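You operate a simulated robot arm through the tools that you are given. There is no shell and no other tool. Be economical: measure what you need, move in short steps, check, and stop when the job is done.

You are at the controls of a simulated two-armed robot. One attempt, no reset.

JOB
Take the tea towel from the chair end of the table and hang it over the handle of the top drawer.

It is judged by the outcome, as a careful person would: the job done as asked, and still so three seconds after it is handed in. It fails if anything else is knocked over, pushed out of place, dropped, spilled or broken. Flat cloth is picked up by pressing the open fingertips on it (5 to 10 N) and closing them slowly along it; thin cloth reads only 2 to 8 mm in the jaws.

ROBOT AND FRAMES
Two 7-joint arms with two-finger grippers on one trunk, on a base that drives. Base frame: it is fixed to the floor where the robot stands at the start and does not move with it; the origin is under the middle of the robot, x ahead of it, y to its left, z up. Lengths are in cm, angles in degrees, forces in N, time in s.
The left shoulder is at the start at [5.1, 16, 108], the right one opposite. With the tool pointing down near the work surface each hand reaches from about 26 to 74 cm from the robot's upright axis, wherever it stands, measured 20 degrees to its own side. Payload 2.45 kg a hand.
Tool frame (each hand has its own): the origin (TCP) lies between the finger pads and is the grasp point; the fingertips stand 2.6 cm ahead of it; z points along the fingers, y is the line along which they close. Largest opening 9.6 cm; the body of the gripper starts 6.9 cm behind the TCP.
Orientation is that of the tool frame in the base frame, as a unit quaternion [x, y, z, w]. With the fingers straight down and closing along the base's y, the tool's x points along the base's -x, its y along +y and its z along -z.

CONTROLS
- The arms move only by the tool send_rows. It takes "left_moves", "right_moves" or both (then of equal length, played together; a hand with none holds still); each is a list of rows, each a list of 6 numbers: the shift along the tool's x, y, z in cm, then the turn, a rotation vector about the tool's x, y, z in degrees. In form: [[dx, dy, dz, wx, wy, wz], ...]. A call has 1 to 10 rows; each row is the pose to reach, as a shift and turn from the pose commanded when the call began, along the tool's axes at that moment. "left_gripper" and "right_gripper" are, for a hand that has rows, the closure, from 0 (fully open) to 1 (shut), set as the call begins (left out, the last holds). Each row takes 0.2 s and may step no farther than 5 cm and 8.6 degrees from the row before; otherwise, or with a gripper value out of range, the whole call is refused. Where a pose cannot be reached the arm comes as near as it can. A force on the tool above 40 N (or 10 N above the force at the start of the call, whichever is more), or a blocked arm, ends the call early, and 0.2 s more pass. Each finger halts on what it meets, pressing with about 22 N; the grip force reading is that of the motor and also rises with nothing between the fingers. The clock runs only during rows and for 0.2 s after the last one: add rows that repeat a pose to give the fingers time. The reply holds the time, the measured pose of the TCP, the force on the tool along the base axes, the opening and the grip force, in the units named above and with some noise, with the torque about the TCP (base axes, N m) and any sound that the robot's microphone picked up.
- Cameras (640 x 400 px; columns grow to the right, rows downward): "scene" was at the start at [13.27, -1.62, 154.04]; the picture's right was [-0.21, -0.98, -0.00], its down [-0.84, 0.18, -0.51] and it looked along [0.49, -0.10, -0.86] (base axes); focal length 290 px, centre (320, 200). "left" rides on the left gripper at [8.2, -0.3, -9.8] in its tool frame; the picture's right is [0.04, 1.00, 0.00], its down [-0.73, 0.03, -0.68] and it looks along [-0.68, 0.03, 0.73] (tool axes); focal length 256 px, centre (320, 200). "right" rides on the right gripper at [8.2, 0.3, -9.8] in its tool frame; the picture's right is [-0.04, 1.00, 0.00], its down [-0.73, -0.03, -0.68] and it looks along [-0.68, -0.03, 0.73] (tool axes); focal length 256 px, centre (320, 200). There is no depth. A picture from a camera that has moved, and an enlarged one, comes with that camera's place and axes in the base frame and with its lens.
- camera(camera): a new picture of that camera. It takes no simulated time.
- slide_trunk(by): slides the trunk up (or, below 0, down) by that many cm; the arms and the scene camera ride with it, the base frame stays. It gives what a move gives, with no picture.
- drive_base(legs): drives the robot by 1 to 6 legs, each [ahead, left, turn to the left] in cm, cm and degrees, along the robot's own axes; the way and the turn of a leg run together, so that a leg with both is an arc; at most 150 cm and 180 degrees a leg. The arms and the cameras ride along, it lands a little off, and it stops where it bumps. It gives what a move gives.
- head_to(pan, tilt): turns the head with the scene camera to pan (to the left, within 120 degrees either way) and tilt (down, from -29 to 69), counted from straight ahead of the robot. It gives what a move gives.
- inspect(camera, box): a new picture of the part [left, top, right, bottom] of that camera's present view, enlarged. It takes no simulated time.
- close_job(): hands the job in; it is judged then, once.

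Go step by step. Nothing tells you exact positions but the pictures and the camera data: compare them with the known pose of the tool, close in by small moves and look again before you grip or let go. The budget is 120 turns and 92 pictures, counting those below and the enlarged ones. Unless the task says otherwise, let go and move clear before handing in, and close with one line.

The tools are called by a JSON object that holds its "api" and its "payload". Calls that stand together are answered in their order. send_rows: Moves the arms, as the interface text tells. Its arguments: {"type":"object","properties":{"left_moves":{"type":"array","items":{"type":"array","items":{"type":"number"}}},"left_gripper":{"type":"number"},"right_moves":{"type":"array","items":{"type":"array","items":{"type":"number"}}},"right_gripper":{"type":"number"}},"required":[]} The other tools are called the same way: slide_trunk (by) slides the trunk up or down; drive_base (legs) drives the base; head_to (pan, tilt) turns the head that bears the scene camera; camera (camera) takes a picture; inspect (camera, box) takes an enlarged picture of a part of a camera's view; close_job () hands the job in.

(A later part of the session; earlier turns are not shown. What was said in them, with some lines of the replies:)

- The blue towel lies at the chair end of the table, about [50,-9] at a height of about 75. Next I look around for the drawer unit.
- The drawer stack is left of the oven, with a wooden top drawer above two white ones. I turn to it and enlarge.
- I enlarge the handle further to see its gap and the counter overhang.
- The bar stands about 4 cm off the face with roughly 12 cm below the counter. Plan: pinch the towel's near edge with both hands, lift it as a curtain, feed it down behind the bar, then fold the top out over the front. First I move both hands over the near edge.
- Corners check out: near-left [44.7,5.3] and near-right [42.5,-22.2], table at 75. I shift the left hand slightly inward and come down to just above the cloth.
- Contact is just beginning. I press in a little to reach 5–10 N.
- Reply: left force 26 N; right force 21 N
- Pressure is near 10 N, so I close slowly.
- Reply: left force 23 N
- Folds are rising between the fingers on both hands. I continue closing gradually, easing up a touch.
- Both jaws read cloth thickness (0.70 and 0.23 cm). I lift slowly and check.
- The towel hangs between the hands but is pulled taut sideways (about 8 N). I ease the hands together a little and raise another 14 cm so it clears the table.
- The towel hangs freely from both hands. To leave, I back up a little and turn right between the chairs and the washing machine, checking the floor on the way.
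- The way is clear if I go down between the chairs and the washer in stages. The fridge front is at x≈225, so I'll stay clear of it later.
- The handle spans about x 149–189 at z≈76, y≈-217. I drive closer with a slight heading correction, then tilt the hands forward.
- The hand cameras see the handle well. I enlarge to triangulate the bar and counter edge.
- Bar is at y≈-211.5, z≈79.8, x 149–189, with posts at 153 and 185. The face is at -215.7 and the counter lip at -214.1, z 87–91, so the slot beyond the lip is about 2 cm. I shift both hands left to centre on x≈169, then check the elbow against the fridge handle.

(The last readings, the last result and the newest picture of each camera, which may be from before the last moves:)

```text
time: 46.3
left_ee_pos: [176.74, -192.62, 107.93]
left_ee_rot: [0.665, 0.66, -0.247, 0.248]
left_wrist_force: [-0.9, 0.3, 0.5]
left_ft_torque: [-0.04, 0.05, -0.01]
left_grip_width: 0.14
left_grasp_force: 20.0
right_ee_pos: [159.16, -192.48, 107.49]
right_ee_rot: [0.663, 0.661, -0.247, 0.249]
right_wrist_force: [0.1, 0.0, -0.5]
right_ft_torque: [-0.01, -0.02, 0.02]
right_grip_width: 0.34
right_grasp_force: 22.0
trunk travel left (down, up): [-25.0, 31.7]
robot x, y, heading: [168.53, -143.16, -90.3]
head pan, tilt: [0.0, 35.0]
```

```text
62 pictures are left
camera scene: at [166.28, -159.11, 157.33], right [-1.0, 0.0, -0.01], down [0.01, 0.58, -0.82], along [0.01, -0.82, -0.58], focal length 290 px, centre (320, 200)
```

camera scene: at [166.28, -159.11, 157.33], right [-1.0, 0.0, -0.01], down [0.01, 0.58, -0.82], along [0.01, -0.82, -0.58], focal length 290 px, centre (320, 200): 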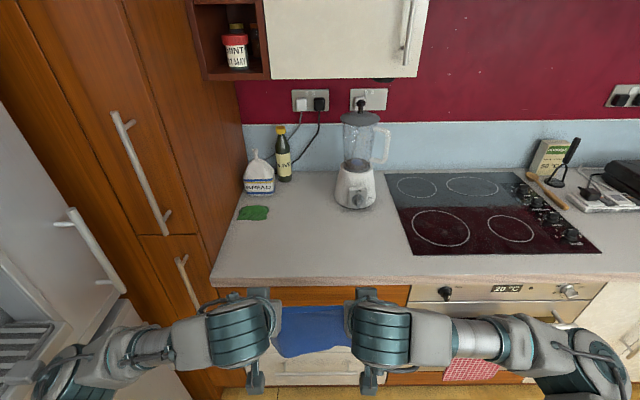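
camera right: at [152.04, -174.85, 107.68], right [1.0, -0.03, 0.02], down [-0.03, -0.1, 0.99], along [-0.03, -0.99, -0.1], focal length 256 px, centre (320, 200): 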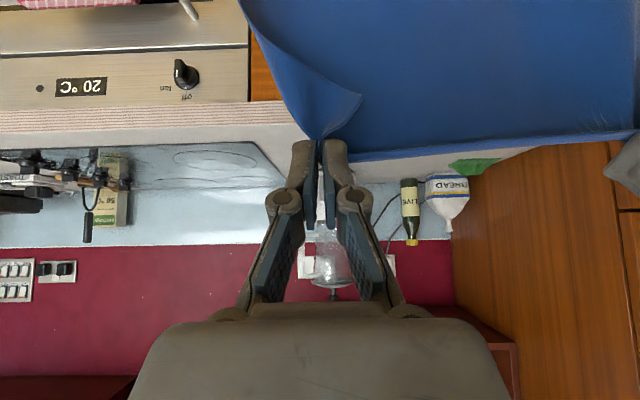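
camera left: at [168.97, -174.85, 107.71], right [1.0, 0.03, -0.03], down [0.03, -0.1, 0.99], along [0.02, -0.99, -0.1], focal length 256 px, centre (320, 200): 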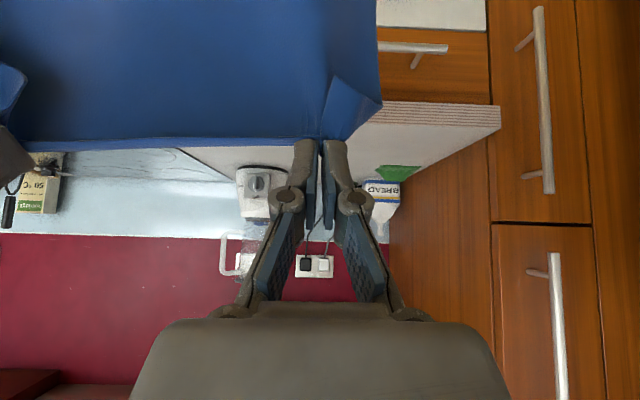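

Elbow clearance to the fridge handle stays about 7 cm. I drive 9 cm ahead.

{"api": "drive_base", "payload": {"legs": [[9, 0, 0]]}}

{"api": "camera", "payload": {"camera": "left"}}

{"api": "camera", "payload": {"camera": "right"}}

{"api": "inspect", "payload": {"camera": "scene", "box": [190, 250, 450, 400]}}

```text
time: 47.4
left_ee_pos: [176.58, -201.6, 107.78]
left_ee_rot: [0.664, 0.659, -0.248, 0.25]
left_wrist_force: [-2.3, -0.2, -0.4]
left_ft_torque: [-0.01, 0.06, -0.03]
left_grip_width: 0.24
left_grasp_force: 24.9
right_ee_pos: [158.77, -201.49, 107.39]
right_ee_rot: [0.664, 0.66, -0.247, 0.249]
right_wrist_force: [0.7, -0.6, -0.4]
right_ft_torque: [0.04, -0.08, 0.08]
right_grip_width: 0.23
right_grasp_force: 20.0
trunk travel left (down, up): [-25.0, 31.7]
robot x, y, heading: [167.8, -152.35, -90.2]
head pan, tilt: [0.0, 35.0]
```

```text
61 pictures are left
camera left: at [176.18, -189.03, 109.89], right [1.0, 0.03, -0.02], down [0.02, -0.11, 0.99], along [0.02, -0.99, -0.11], focal length 256 px, centre (320, 200)
```

left: 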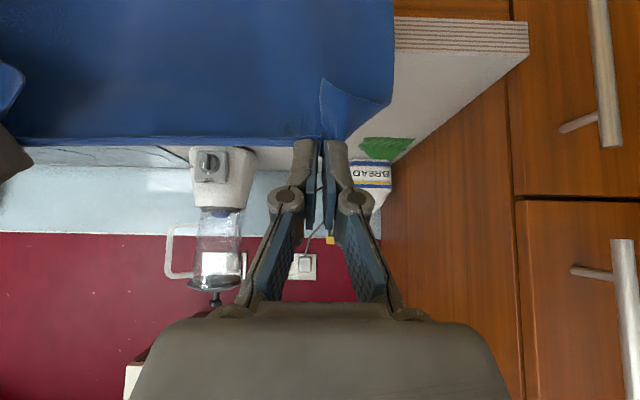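

```text
60 pictures are left
camera right: at [159.16, -188.98, 109.6], right [1.0, -0.03, 0.03], down [-0.03, -0.11, 0.99], along [-0.03, -0.99, -0.11], focal length 256 px, centre (320, 200)
```

right: 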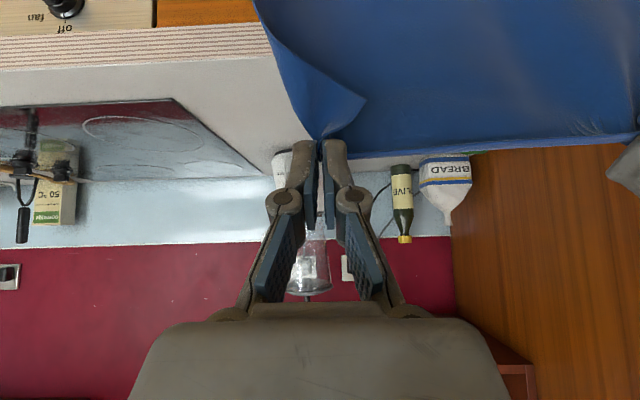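

```text
2.46 times, centred on (320, 325) of scene
camera zoom: at [167.33, -167.87, 157.39], right [-1.0, 0.0, -0.01], down [0.01, 0.58, -0.82], along [0.0, -0.82, -0.58], focal length 713 px, centre (320, -108)
```

zoom: 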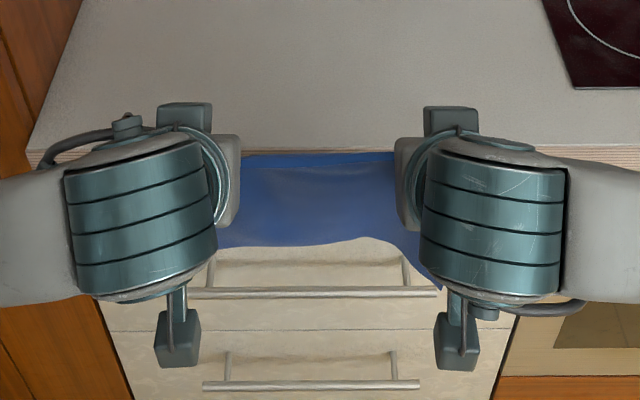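

The towel's bottom edge (z≈83–86) is below the counter underside but above the bar, so moving in at this height lets the lip flatten it into the slot. I extend the arms slowly.

{"api": "send_rows", "payload": {"left_moves": [[-0.77, 0.3, 0.64, 0, 0, 0], [-1.53, 0.6, 1.29, 0, 0, 0], [-2.3, 0.9, 1.93, 0, 0, 0], [-3.06, 1.2, 2.57, 0, 0, 0], [-3.83, 1.2, 3.2, 0, 0, 0], [-4.6, 1.2, 3.86, 0, 0, 0], [-5.36, 1.2, 4.5, 0, 0, 0], [-6.13, 1.2, 5.14, 0, 0, 0], [-6.13, 1.2, 5.14, 0, 0, 0]], "right_moves": [[-0.77, 0.3, 0.64, 0, 0, 0], [-1.53, 0.6, 1.29, 0, 0, 0], [-2.3, 0.9, 1.93, 0, 0, 0], [-3.06, 1.2, 2.57, 0, 0, 0], [-3.83, 1.2, 3.2, 0, 0, 0], [-4.6, 1.2, 3.86, 0, 0, 0], [-5.36, 1.2, 4.5, 0, 0, 0], [-6.13, 1.2, 5.14, 0, 0, 0], [-6.13, 1.2, 5.14, 0, 0, 0]]}}

{"api": "head_to", "payload": {"pan": 0, "tilt": 55}}

{"api": "camera", "payload": {"camera": "scene"}}

{"api": "camera", "payload": {"camera": "left"}}

{"api": "camera", "payload": {"camera": "right"}}

```text
time: 49.4
left_ee_pos: [177.77, -209.28, 108.24]
left_ee_rot: [0.664, 0.659, -0.25, 0.25]
left_wrist_force: [-1.4, 0.0, 0.3]
left_ft_torque: [0.02, 0.07, -0.07]
left_grip_width: 0.17
left_grasp_force: 20.5
right_ee_pos: [160.17, -209.21, 107.86]
right_ee_rot: [0.663, 0.66, -0.249, 0.249]
right_wrist_force: [1.7, 0.8, 0.6]
right_ft_torque: [0.02, 0.03, -0.04]
right_grip_width: 0.25
right_grasp_force: 25.8
trunk travel left (down, up): [-25.0, 31.7]
robot x, y, heading: [168.23, -152.24, -90.1]
head pan, tilt: [0.0, 35.0]
```

```text
time: 50.2
left_ee_pos: [177.74, -209.23, 108.25]
left_ee_rot: [0.664, 0.659, -0.249, 0.25]
left_wrist_force: [-2.1, -0.2, 0.5]
left_ft_torque: [-0.01, 0.03, 0.05]
left_grip_width: 0.13
left_grasp_force: 22.9
right_ee_pos: [159.92, -209.15, 107.85]
right_ee_rot: [0.664, 0.659, -0.249, 0.25]
right_wrist_force: [0.1, -0.4, 0.3]
right_ft_torque: [0.02, -0.03, 0.01]
right_grip_width: 0.3
right_grasp_force: 21.7
trunk travel left (down, up): [-25.0, 31.7]
robot x, y, heading: [168.06, -152.24, -90.4]
head pan, tilt: [0.0, 55.0]
```

```text
58 pictures are left
camera scene: at [167.32, -166.32, 154.56], right [-1.0, 0.0, 0.0], down [0.01, 0.82, -0.57], along [0.0, -0.57, -0.82], focal length 290 px, centre (320, 200)
```

scene: 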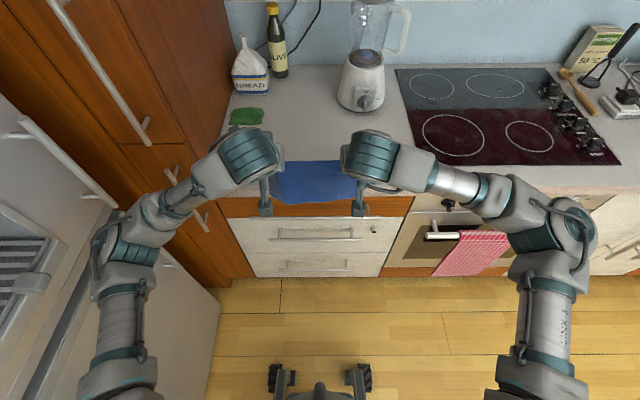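

```text
57 pictures are left
camera left: at [177.37, -196.64, 110.21], right [1.0, 0.03, -0.02], down [0.02, -0.1, 0.99], along [0.02, -0.99, -0.1], focal length 256 px, centre (320, 200)
```

left: 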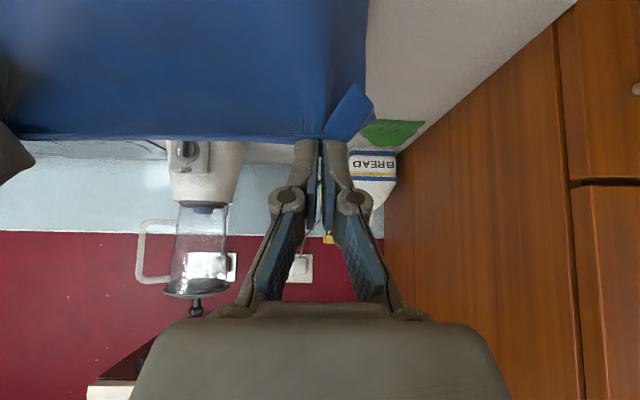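

```text
56 pictures are left
camera right: at [160.39, -196.64, 109.88], right [1.0, -0.04, 0.03], down [-0.03, -0.1, 0.99], along [-0.03, -0.99, -0.1], focal length 256 px, centre (320, 200)
```

right: 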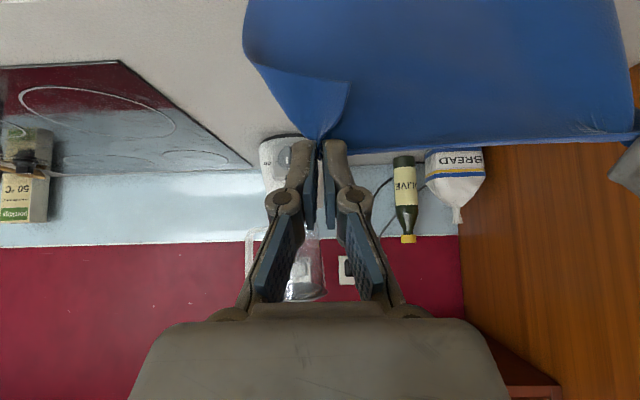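

{"api": "inspect", "payload": {"camera": "scene", "box": [220, 140, 420, 260]}}

```text
3.20 times, centred on (320, 200) of scene
camera zoom: at [167.32, -166.32, 154.56], right [-1.0, 0.0, 0.0], down [0.01, 0.82, -0.57], along [0.0, -0.57, -0.82], focal length 927 px, centre (320, 200)
```

zoom: 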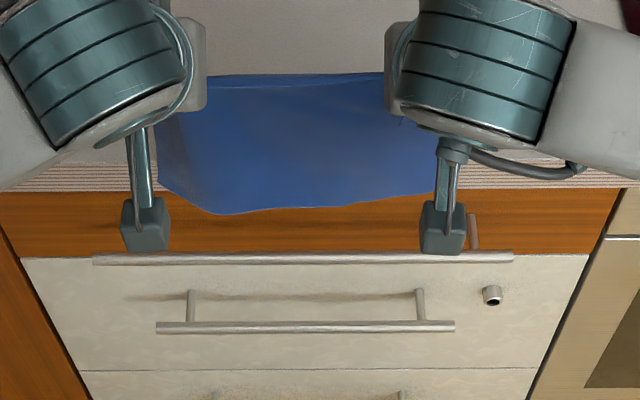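

The towel hangs right at the lip, with its bottom tucked just below the counter underside and still above the bar. I move in 1.7 cm more and start lowering.

{"api": "send_rows", "payload": {"left_moves": [[-0.65, 0, 0.55, 0, 0, 0], [-1.3, 0, 1.09, 0, 0, 0], [-0.66, 0, 1.86, 0, 0, 0], [-0.01, 0, 2.62, 0, 0, 0], [0.63, 0, 3.39, 0, 0, 0], [1.27, 0, 4.15, 0, 0, 0], [1.27, 0, 4.15, 0, 0, 0]], "right_moves": [[-0.65, 0, 0.55, 0, 0, 0], [-1.3, 0, 1.09, 0, 0, 0], [-0.66, 0, 1.86, 0, 0, 0], [-0.01, 0, 2.62, 0, 0, 0], [0.63, 0, 3.39, 0, 0, 0], [1.27, 0, 4.15, 0, 0, 0], [1.27, 0, 4.15, 0, 0, 0]]}}

{"api": "inspect", "payload": {"camera": "scene", "box": [220, 140, 420, 260]}}

```text
time: 51.8
left_ee_pos: [177.96, -211.09, 104.19]
left_ee_rot: [0.664, 0.659, -0.251, 0.25]
left_wrist_force: [-0.4, 0.6, 0.1]
left_ft_torque: [-0.03, 0.01, -0.01]
left_grip_width: 0.2
left_grasp_force: 21.3
right_ee_pos: [160.18, -210.93, 103.94]
right_ee_rot: [0.663, 0.66, -0.25, 0.249]
right_wrist_force: [1.0, -0.1, 0.1]
right_ft_torque: [0.02, -0.01, -0.01]
right_grip_width: 0.23
right_grasp_force: 24.0
trunk travel left (down, up): [-25.0, 31.7]
robot x, y, heading: [168.29, -152.12, -90.1]
head pan, tilt: [0.0, 55.0]
```

```text
3.20 times, centred on (320, 200) of scene
camera zoom: at [167.89, -166.31, 154.56], right [-1.0, 0.0, 0.0], down [0.0, 0.82, -0.57], along [0.0, -0.57, -0.82], focal length 927 px, centre (320, 200)
```

zoom: 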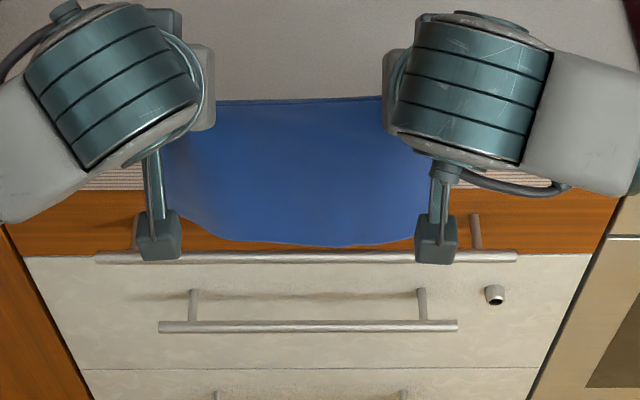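

The bottom edge is right at the bar. I lower 3 cm more and see whether it passes behind it.

{"api": "send_rows", "payload": {"left_moves": [[0.64, 0, 0.77, 0, 0, 0], [1.29, 0, 1.53, 0, 0, 0], [1.93, 0, 2.3, 0, 0, 0], [1.93, 0, 2.3, 0, 0, 0]], "right_moves": [[0.64, 0, 0.77, 0, 0, 0], [1.29, 0, 1.53, 0, 0, 0], [1.93, 0, 2.3, 0, 0, 0], [1.93, 0, 2.3, 0, 0, 0]]}}

{"api": "inspect", "payload": {"camera": "scene", "box": [220, 140, 420, 260]}}

```text
time: 52.8
left_ee_pos: [178.11, -211.02, 101.22]
left_ee_rot: [0.663, 0.66, -0.25, 0.25]
left_wrist_force: [-0.4, -0.1, -0.3]
left_ft_torque: [-0.02, -0.03, -0.02]
left_grip_width: 0.13
left_grasp_force: 21.2
right_ee_pos: [160.41, -210.9, 100.84]
right_ee_rot: [0.664, 0.66, -0.25, 0.248]
right_wrist_force: [0.6, -0.2, -0.5]
right_ft_torque: [-0.02, 0.02, 0.03]
right_grip_width: 0.12
right_grasp_force: 22.6
trunk travel left (down, up): [-25.0, 31.7]
robot x, y, heading: [168.25, -152.14, -90.1]
head pan, tilt: [0.0, 55.0]
```

```text
3.20 times, centred on (320, 200) of scene
camera zoom: at [168.1, -166.31, 154.56], right [-1.0, 0.0, 0.0], down [0.0, 0.82, -0.57], along [0.0, -0.57, -0.82], focal length 927 px, centre (320, 200)
```

zoom: 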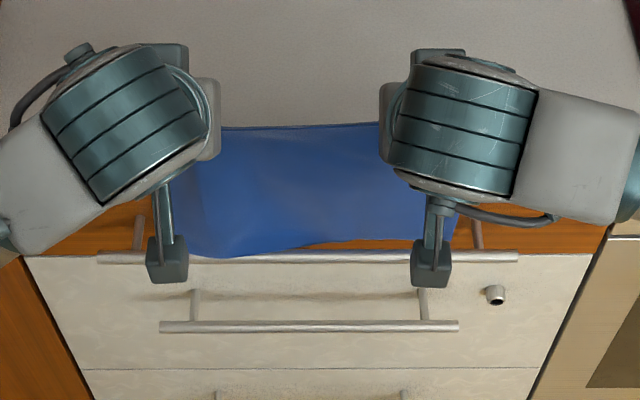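

{"api": "inspect", "payload": {"camera": "scene", "box": [250, 195, 380, 230]}}

```text
4.92 times, centred on (315, 212) of scene
camera zoom: at [168.1, -166.31, 154.56], right [-1.0, 0.0, 0.0], down [0.0, 0.82, -0.57], along [0.0, -0.57, -0.82], focal length 1426 px, centre (345, 138)
```

zoom: 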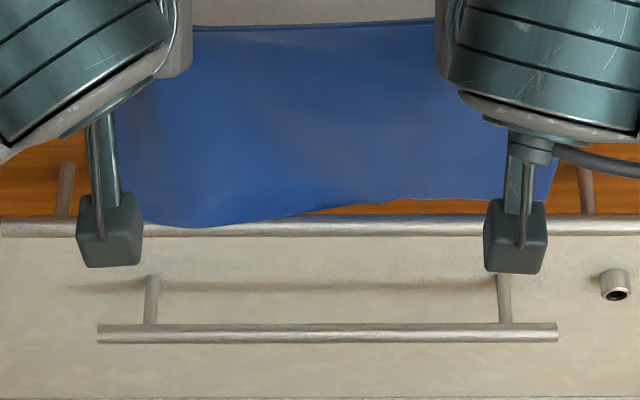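

The right part is behind the bar, but the left bottom lies on top of it. I raise 3.5 cm, move 2 cm further in so the lip holds the towel against the cabinet side, and try again.

{"api": "send_rows", "payload": {"left_moves": [[-1.13, 0, -1.34, 0, 0, 0], [-2.25, 0, -2.68, 0, 0, 0], [-3.02, 0, -2.04, 0, 0, 0], [-3.78, 0, -1.39, 0, 0, 0], [-3.78, 0, -1.39, 0, 0, 0], [-3.78, 0, -1.39, 0, 0, 0]], "right_moves": [[-1.13, 0, -1.34, 0, 0, 0], [-2.25, 0, -2.68, 0, 0, 0], [-3.02, 0, -2.04, 0, 0, 0], [-3.78, 0, -1.39, 0, 0, 0], [-3.78, 0, -1.39, 0, 0, 0], [-3.78, 0, -1.39, 0, 0, 0]]}}

{"api": "inspect", "payload": {"camera": "scene", "box": [240, 150, 400, 230]}}

```text
time: 54.2
left_ee_pos: [178.06, -213.06, 104.84]
left_ee_rot: [0.663, 0.66, -0.25, 0.25]
left_wrist_force: [-1.2, -0.4, -1.2]
left_ft_torque: [0.0, 0.05, 0.0]
left_grip_width: 0.2
left_grasp_force: 24.8
right_ee_pos: [160.31, -212.97, 104.52]
right_ee_rot: [0.663, 0.661, -0.25, 0.249]
right_wrist_force: [1.3, -0.3, 0.4]
right_ft_torque: [-0.01, -0.01, 0.03]
right_grip_width: 0.19
right_grasp_force: 22.7
trunk travel left (down, up): [-25.0, 31.7]
robot x, y, heading: [168.01, -152.57, -90.4]
head pan, tilt: [0.0, 55.0]
```

```text
4.00 times, centred on (320, 190) of scene
camera zoom: at [168.08, -166.38, 154.55], right [-1.0, 0.0, 0.0], down [0.0, 0.82, -0.57], along [0.0, -0.57, -0.82], focal length 1158 px, centre (320, 240)
```

zoom: 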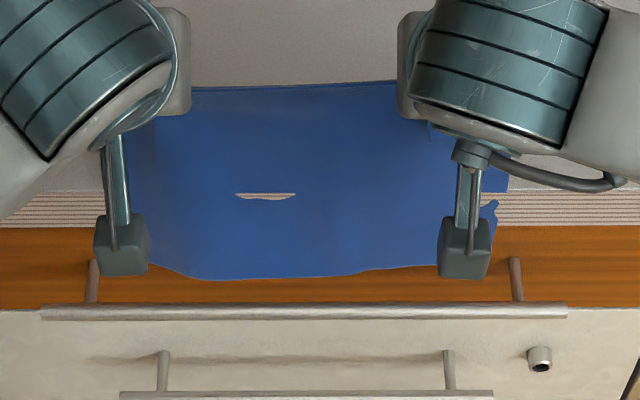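

The towel now lies against the lip, clear behind the bar line. I lower 5 cm and check.

{"api": "send_rows", "payload": {"left_moves": [[0.64, 0, 0.77, 0, 0, 0], [1.29, 0, 1.53, 0, 0, 0], [1.93, 0, 2.3, 0, 0, 0], [2.57, 0, 3.06, 0, 0, 0], [3.2, 0, 3.83, 0, 0, 0], [3.2, 0, 3.83, 0, 0, 0]], "right_moves": [[0.64, 0, 0.77, 0, 0, 0], [1.29, 0, 1.53, 0, 0, 0], [1.93, 0, 2.3, 0, 0, 0], [2.57, 0, 3.06, 0, 0, 0], [3.2, 0, 3.83, 0, 0, 0], [3.2, 0, 3.83, 0, 0, 0]]}}

{"api": "inspect", "payload": {"camera": "scene", "box": [240, 150, 400, 230]}}

```text
time: 55.6
left_ee_pos: [178.11, -213.33, 99.81]
left_ee_rot: [0.663, 0.66, -0.25, 0.25]
left_wrist_force: [-1.3, -0.2, -0.1]
left_ft_torque: [0.03, -0.03, -0.05]
left_grip_width: 0.19
left_grasp_force: 24.8
right_ee_pos: [160.35, -212.93, 99.56]
right_ee_rot: [0.663, 0.66, -0.25, 0.248]
right_wrist_force: [1.3, 0.8, 0.2]
right_ft_torque: [0.0, -0.03, 0.03]
right_grip_width: 0.08
right_grasp_force: 20.6
trunk travel left (down, up): [-25.0, 31.7]
robot x, y, heading: [167.95, -152.54, -90.1]
head pan, tilt: [0.0, 55.0]
```

```text
4.00 times, centred on (320, 190) of scene
camera zoom: at [168.08, -166.31, 154.56], right [-1.0, 0.0, 0.0], down [0.0, 0.82, -0.57], along [0.0, -0.57, -0.82], focal length 1158 px, centre (320, 240)
```

zoom: 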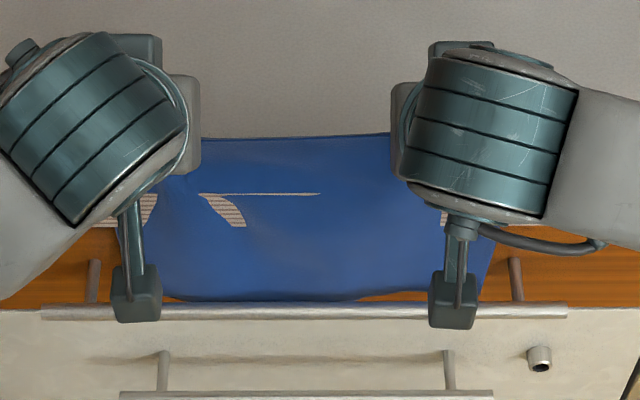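

The bar now shows in front of the towel along its whole width, so it is going in behind. I lower 4.5 cm further.

{"api": "send_rows", "payload": {"left_moves": [[0.64, 0, 0.77, 0, 0, 0], [1.29, 0, 1.53, 0, 0, 0], [1.93, 0, 2.3, 0, 0, 0], [2.57, 0, 3.06, 0, 0, 0], [2.57, 0, 3.06, 0, 0, 0]], "right_moves": [[0.64, 0, 0.77, 0, 0, 0], [1.29, 0, 1.53, 0, 0, 0], [1.93, 0, 2.3, 0, 0, 0], [2.57, 0, 3.06, 0, 0, 0], [2.57, 0, 3.06, 0, 0, 0]]}}

{"api": "inspect", "payload": {"camera": "scene", "box": [240, 150, 400, 230]}}

```text
time: 56.8
left_ee_pos: [178.0, -213.19, 95.74]
left_ee_rot: [0.663, 0.66, -0.25, 0.25]
left_wrist_force: [-2.1, 0.0, -0.2]
left_ft_torque: [0.0, 0.03, -0.01]
left_grip_width: 0.16
left_grasp_force: 22.0
right_ee_pos: [160.35, -213.12, 95.51]
right_ee_rot: [0.663, 0.661, -0.25, 0.25]
right_wrist_force: [1.1, 0.0, 0.2]
right_ft_torque: [-0.01, -0.01, 0.0]
right_grip_width: 0.21
right_grasp_force: 24.3
trunk travel left (down, up): [-25.0, 31.7]
robot x, y, heading: [167.85, -152.36, -90.0]
head pan, tilt: [0.0, 55.0]
```

```text
4.00 times, centred on (320, 190) of scene
camera zoom: at [168.08, -166.31, 154.56], right [-1.0, 0.0, 0.0], down [0.0, 0.82, -0.57], along [0.0, -0.57, -0.82], focal length 1158 px, centre (320, 240)
```

zoom: 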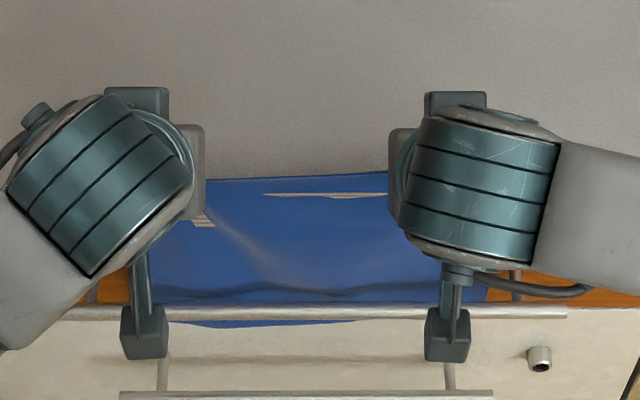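

The towel's lower edge now shows below the bar, behind it. I back off 2.4 cm to clear the lip and lower 5 more.

{"api": "send_rows", "payload": {"left_moves": [[0.92, 0, -0.77, 0, 0, 0], [1.84, 0, -1.54, 0, 0, 0], [2.48, 0, -0.77, 0, 0, 0], [3.12, 0, 0, 0, 0, 0], [3.77, 0, 0.76, 0, 0, 0], [4.41, 0, 1.52, 0, 0, 0], [5.05, 0, 2.29, 0, 0, 0], [5.05, 0, 2.29, 0, 0, 0]], "right_moves": [[0.92, 0, -0.77, 0, 0, 0], [1.84, 0, -1.54, 0, 0, 0], [2.48, 0, -0.77, 0, 0, 0], [3.12, 0, 0, 0, 0, 0], [3.77, 0, 0.76, 0, 0, 0], [4.41, 0, 1.52, 0, 0, 0], [5.05, 0, 2.29, 0, 0, 0], [5.05, 0, 2.29, 0, 0, 0]]}}

{"api": "inspect", "payload": {"camera": "scene", "box": [240, 160, 400, 260]}}

{"api": "camera", "payload": {"camera": "left"}}

```text
time: 58.6
left_ee_pos: [178.09, -210.99, 90.8]
left_ee_rot: [0.663, 0.66, -0.25, 0.249]
left_wrist_force: [-1.4, -0.2, -0.4]
left_ft_torque: [0.01, 0.04, -0.02]
left_grip_width: 0.16
left_grasp_force: 21.8
right_ee_pos: [160.33, -210.81, 90.3]
right_ee_rot: [0.664, 0.66, -0.25, 0.248]
right_wrist_force: [2.4, 0.4, 0.5]
right_ft_torque: [-0.01, 0.0, 0.01]
right_grip_width: 0.15
right_grasp_force: 20.8
trunk travel left (down, up): [-25.0, 31.7]
robot x, y, heading: [167.91, -152.13, -90.4]
head pan, tilt: [0.0, 55.0]
```

```text
4.00 times, centred on (320, 210) of scene
camera zoom: at [168.07, -166.29, 154.57], right [-1.0, 0.0, 0.0], down [0.0, 0.82, -0.57], along [0.0, -0.57, -0.82], focal length 1158 px, centre (320, 160)
```

zoom: 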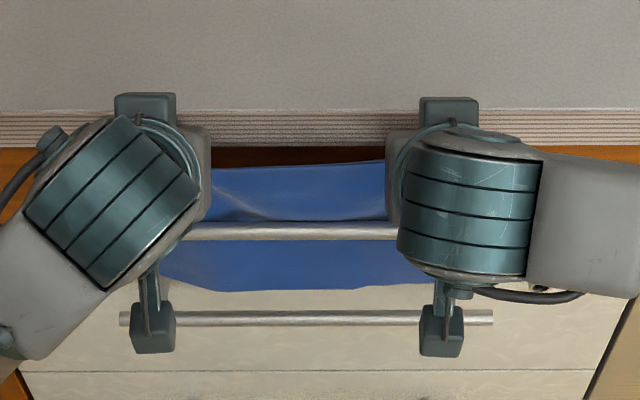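

```text
47 pictures are left
camera left: at [177.82, -198.36, 92.76], right [1.0, 0.03, -0.03], down [0.03, -0.1, 0.99], along [0.02, -0.99, -0.1], focal length 256 px, centre (320, 200)
```

left: 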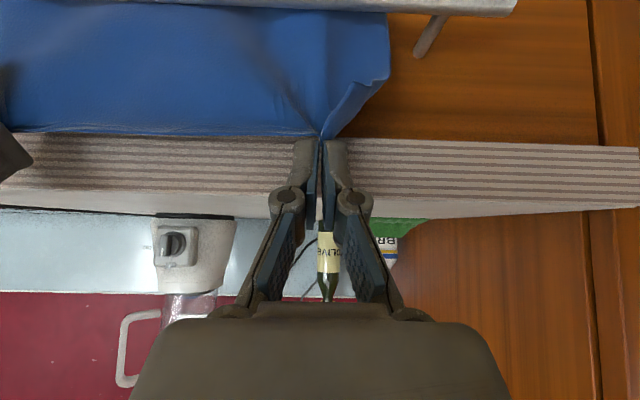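

About 13 cm now hangs behind the bar and the held top edge is 8–9 cm above it. I swing the top edge out over the bar and down the front in an arc.

{"api": "send_rows", "payload": {"left_moves": [[1.27, 0, -1.6, 0, 0, 0], [2.55, 0, -3.18, 0, 0, 0], [4.95, 0, -3.05, 0, 0, 0], [7.35, 0, -2.91, 0, 0, 0], [9.5, 0, -2.1, 0, 0, 0], [11.6, 0, -1.26, 0, 0, 0], [11.6, 0, -1.26, 0, 0, 0]], "right_moves": [[1.27, 0, -1.6, 0, 0, 0], [2.55, 0, -3.18, 0, 0, 0], [4.95, 0, -3.05, 0, 0, 0], [7.35, 0, -2.91, 0, 0, 0], [9.5, 0, -2.1, 0, 0, 0], [11.6, 0, -1.26, 0, 0, 0], [11.6, 0, -1.26, 0, 0, 0]]}}

{"api": "inspect", "payload": {"camera": "scene", "box": [240, 160, 400, 260]}}

{"api": "camera", "payload": {"camera": "left"}}

```text
time: 60.2
left_ee_pos: [178.15, -201.36, 84.04]
left_ee_rot: [0.663, 0.66, -0.25, 0.25]
left_wrist_force: [-0.5, 0.6, -0.1]
left_ft_torque: [0.01, -0.02, 0.01]
left_grip_width: 0.16
left_grasp_force: 22.1
right_ee_pos: [160.55, -201.33, 83.63]
right_ee_rot: [0.663, 0.661, -0.249, 0.249]
right_wrist_force: [1.3, 1.0, 0.6]
right_ft_torque: [0.02, 0.0, -0.01]
right_grip_width: 0.08
right_grasp_force: 20.0
trunk travel left (down, up): [-25.0, 31.7]
robot x, y, heading: [168.17, -152.2, -90.0]
head pan, tilt: [0.0, 55.0]
```

```text
4.00 times, centred on (320, 210) of scene
camera zoom: at [168.07, -166.21, 154.57], right [-1.0, 0.0, 0.0], down [0.0, 0.82, -0.57], along [0.0, -0.57, -0.82], focal length 1158 px, centre (320, 160)
```

zoom: 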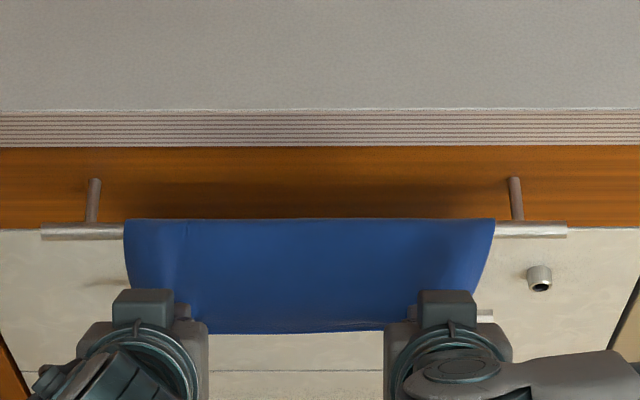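

```text
45 pictures are left
camera left: at [178.0, -188.69, 86.0], right [1.0, 0.03, -0.03], down [0.03, -0.1, 0.99], along [0.02, -0.99, -0.1], focal length 256 px, centre (320, 200)
```

left: 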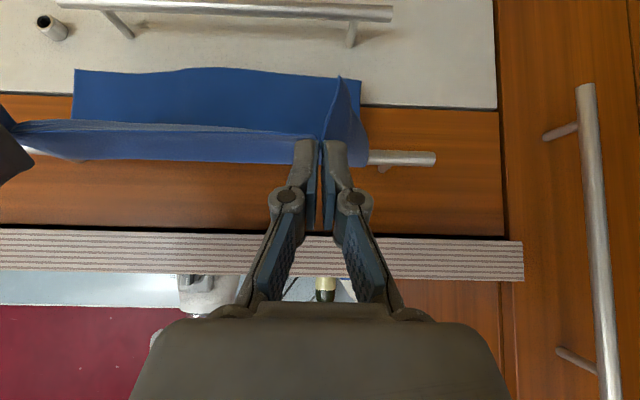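

The towel drapes neatly over the bar between its posts. I bring the front edge down.

{"api": "send_rows", "payload": {"left_moves": [[1.45, 0, 1.7, 0, 0, 0], [2.89, 0, 3.45, 0, 0, 0], [3.5, 0, 5.9, 0, 0, 0], [4.1, 0, 8.3, 0, 0, 0], [3.98, 0, 9.7, 0, 0, 0], [3.86, 0, 11.1, 0, 0, 0], [3.86, 0, 11.1, 0, 0, 0]], "right_moves": [[1.45, 0, 1.7, 0, 0, 0], [2.89, 0, 3.45, 0, 0, 0], [3.5, 0, 5.9, 0, 0, 0], [4.1, 0, 8.3, 0, 0, 0], [3.98, 0, 9.7, 0, 0, 0], [3.86, 0, 11.1, 0, 0, 0], [3.86, 0, 11.1, 0, 0, 0]]}}

{"api": "inspect", "payload": {"camera": "scene", "box": [240, 160, 400, 260]}}

{"api": "camera", "payload": {"camera": "left"}}

{"api": "camera", "payload": {"camera": "right"}}

```text
time: 61.8
left_ee_pos: [178.2, -205.81, 73.25]
left_ee_rot: [0.663, 0.66, -0.25, 0.25]
left_wrist_force: [-0.3, 0.1, 0.1]
left_ft_torque: [-0.01, 0.0, 0.0]
left_grip_width: 0.14
left_grasp_force: 22.1
right_ee_pos: [160.44, -205.67, 72.79]
right_ee_rot: [0.663, 0.66, -0.25, 0.249]
right_wrist_force: [0.4, 0.5, 0.8]
right_ft_torque: [-0.02, 0.01, 0.0]
right_grip_width: 0.12
right_grasp_force: 19.6
trunk travel left (down, up): [-25.0, 31.7]
robot x, y, heading: [167.84, -152.25, -90.3]
head pan, tilt: [0.0, 55.0]
```

```text
4.00 times, centred on (320, 210) of scene
camera zoom: at [168.06, -166.15, 154.58], right [-1.0, 0.0, 0.0], down [0.0, 0.82, -0.57], along [0.0, -0.57, -0.82], focal length 1158 px, centre (320, 160)
```

zoom: 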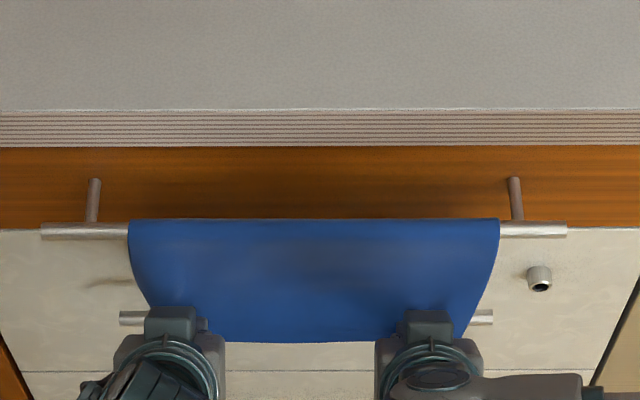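

```text
43 pictures are left
camera left: at [177.9, -193.18, 75.11], right [1.0, 0.03, -0.03], down [0.03, -0.1, 0.99], along [0.02, -0.99, -0.1], focal length 256 px, centre (320, 200)
```

left: 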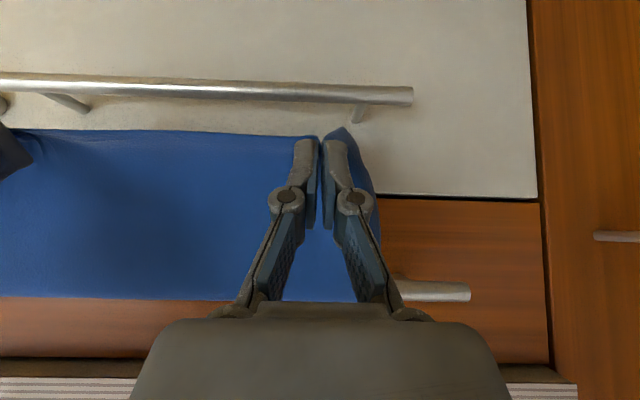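

```text
42 pictures are left
camera right: at [160.94, -193.11, 74.75], right [1.0, -0.03, 0.03], down [-0.03, -0.1, 0.99], along [-0.03, -0.99, -0.1], focal length 256 px, centre (320, 200)
```

right: 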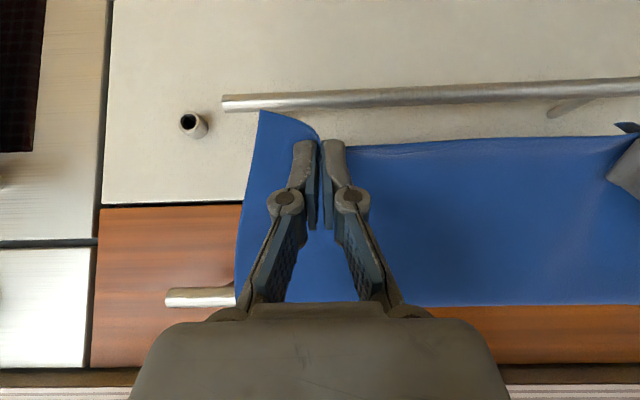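

The front flap is about 10 cm and the back about the same. I open the fingers gently and withdraw along them.

{"api": "send_rows", "payload": {"left_moves": [[0, 0, 0, 0, 0, 0], [0, 0, 0, 0, 0, 0], [0, 0, 0, 0, 0, 0]], "right_moves": [[0, 0, 0, 0, 0, 0], [0, 0, 0, 0, 0, 0], [0, 0, 0, 0, 0, 0]], "left_gripper": 0.75, "right_gripper": 0.75}}

{"api": "camera", "payload": {"camera": "left"}}

{"api": "camera", "payload": {"camera": "right"}}

```text
time: 62.6
left_ee_pos: [178.11, -205.86, 73.01]
left_ee_rot: [0.662, 0.661, -0.249, 0.25]
left_wrist_force: [0.1, -0.1, 1.6]
left_ft_torque: [-0.02, 0.01, 0.0]
left_grip_width: 2.37
left_grasp_force: 0.0
right_ee_pos: [160.45, -205.6, 72.82]
right_ee_rot: [0.663, 0.66, -0.251, 0.248]
right_wrist_force: [-0.2, 0.9, -0.4]
right_ft_torque: [0.02, 0.02, 0.02]
right_grip_width: 2.4
right_grasp_force: 0.1
trunk travel left (down, up): [-25.0, 31.7]
robot x, y, heading: [168.08, -152.35, -90.2]
head pan, tilt: [0.0, 55.0]
```

```text
41 pictures are left
camera left: at [177.89, -193.19, 75.12], right [1.0, 0.03, -0.03], down [0.03, -0.1, 0.99], along [0.02, -0.99, -0.1], focal length 256 px, centre (320, 200)
```

left: 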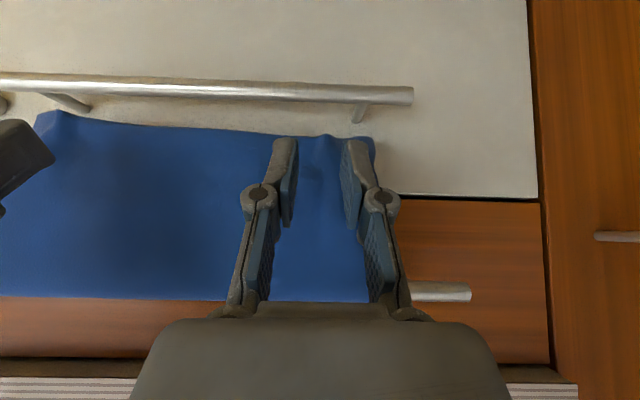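

```text
40 pictures are left
camera right: at [160.93, -193.12, 74.76], right [1.0, -0.03, 0.03], down [-0.03, -0.1, 0.99], along [-0.03, -0.99, -0.1], focal length 256 px, centre (320, 200)
```

right: 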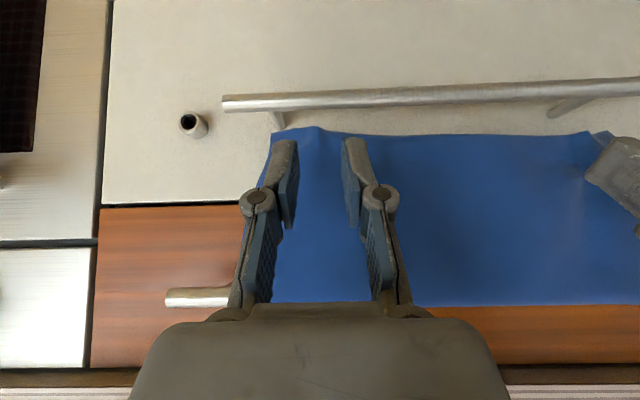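

Released on both sides and the folds have fallen open. I withdraw slowly along the fingers, then straight back.

{"api": "send_rows", "payload": {"left_moves": [[0, 0, -1, 0, 0, 0], [0, 0, -2, 0, 0, 0], [0.6, 0, -3, 0, 0, 0], [2.1, 0, -4.3, 0, 0, 0], [3.7, 0, -5.6, 0, 0, 0], [5.2, 0, -6.9, 0, 0, 0]], "right_moves": [[0, 0, -1, 0, 0, 0], [0, 0, -2, 0, 0, 0], [0.6, 0, -3, 0, 0, 0], [2.1, 0, -4.3, 0, 0, 0], [3.7, 0, -5.6, 0, 0, 0], [5.2, 0, -6.9, 0, 0, 0]]}}

{"api": "camera", "payload": {"camera": "left"}}

{"api": "camera", "payload": {"camera": "scene"}}

```text
time: 64.0
left_ee_pos: [178.07, -197.39, 74.74]
left_ee_rot: [0.663, 0.66, -0.25, 0.25]
left_wrist_force: [0.0, -0.3, 0.1]
left_ft_torque: [0.02, 0.01, 0.01]
left_grip_width: 2.42
left_grasp_force: 0.0
right_ee_pos: [160.32, -197.24, 74.61]
right_ee_rot: [0.663, 0.661, -0.249, 0.249]
right_wrist_force: [-0.5, -0.1, -0.2]
right_ft_torque: [-0.05, 0.0, 0.0]
right_grip_width: 2.42
right_grasp_force: 0.0
trunk travel left (down, up): [-25.0, 31.7]
robot x, y, heading: [167.79, -152.55, -90.2]
head pan, tilt: [0.0, 55.0]
```

```text
39 pictures are left
camera left: at [177.84, -184.71, 76.84], right [1.0, 0.03, -0.03], down [0.03, -0.1, 0.99], along [0.02, -0.99, -0.1], focal length 256 px, centre (320, 200)
```

left: 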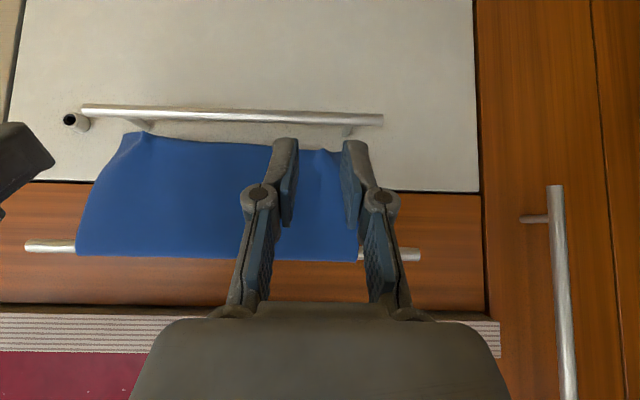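

```text
38 pictures are left
camera scene: at [168.02, -165.99, 154.59], right [-1.0, 0.0, 0.0], down [0.0, 0.82, -0.57], along [0.0, -0.57, -0.82], focal length 290 px, centre (320, 200)
```

scene: 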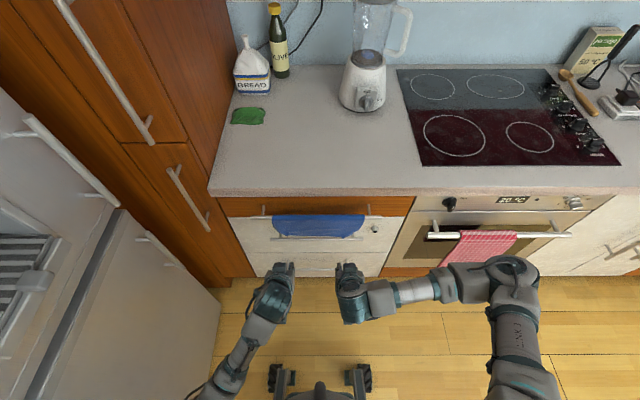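

The towel hangs over the handle on its own. I back the base off and take a last look.

{"api": "drive_base", "payload": {"legs": [[-30, 0, 0]]}}

{"api": "inspect", "payload": {"camera": "scene", "box": [220, 60, 440, 200]}}

{"api": "camera", "payload": {"camera": "left"}}

```text
time: 66.0
left_ee_pos: [178.0, -167.43, 74.84]
left_ee_rot: [0.665, 0.658, -0.252, 0.249]
left_wrist_force: [1.2, 0.2, -0.1]
left_ft_torque: [0.0, -0.01, 0.04]
left_grip_width: 2.42
left_grasp_force: 0.1
right_ee_pos: [160.39, -167.29, 74.62]
right_ee_rot: [0.665, 0.658, -0.251, 0.248]
right_wrist_force: [0.0, -0.3, 0.0]
right_ft_torque: [0.0, 0.01, -0.01]
right_grip_width: 2.38
right_grasp_force: 0.0
trunk travel left (down, up): [-25.0, 31.7]
robot x, y, heading: [168.15, -122.39, -90.4]
head pan, tilt: [0.0, 55.0]
```

```text
2.86 times, centred on (330, 130) of scene
camera zoom: at [168.14, -136.05, 154.59], right [-1.0, 0.01, 0.0], down [0.01, 0.82, -0.57], along [0.0, -0.57, -0.82], focal length 828 px, centre (291, 400)
```

zoom: 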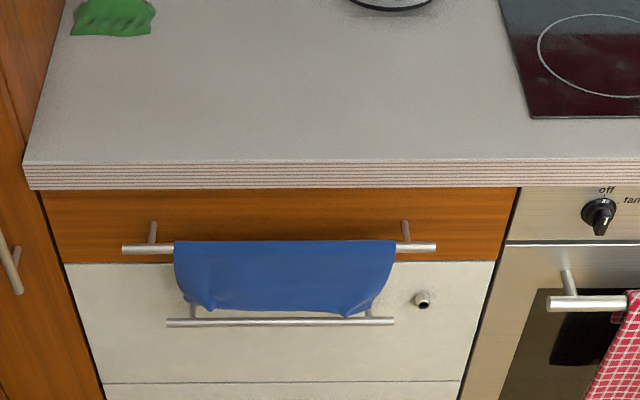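

```text
36 pictures are left
camera left: at [177.87, -154.82, 76.84], right [1.0, 0.02, -0.03], down [0.03, -0.1, 0.99], along [0.02, -0.99, -0.1], focal length 256 px, centre (320, 200)
```

left: 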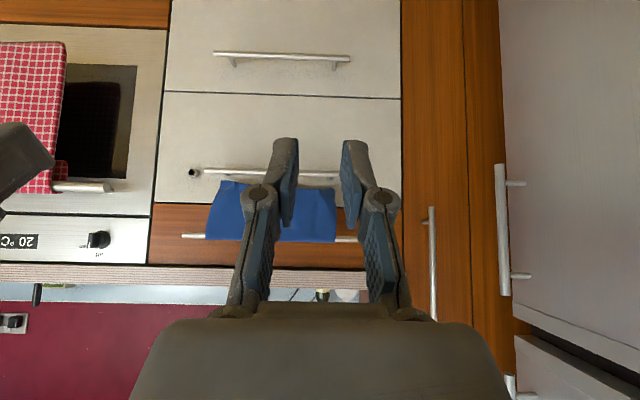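

The towel is steady over the top drawer's handle, the drawer is shut, nothing else has moved, and the hands are clear. I hand the job in.

{"api": "close_job", "payload": {}}

```text
The job is handed in.
```

The blue tea towel from the chair end of the table now hangs over the top drawer's handle, and I saw nothing else knocked or moved on the way.
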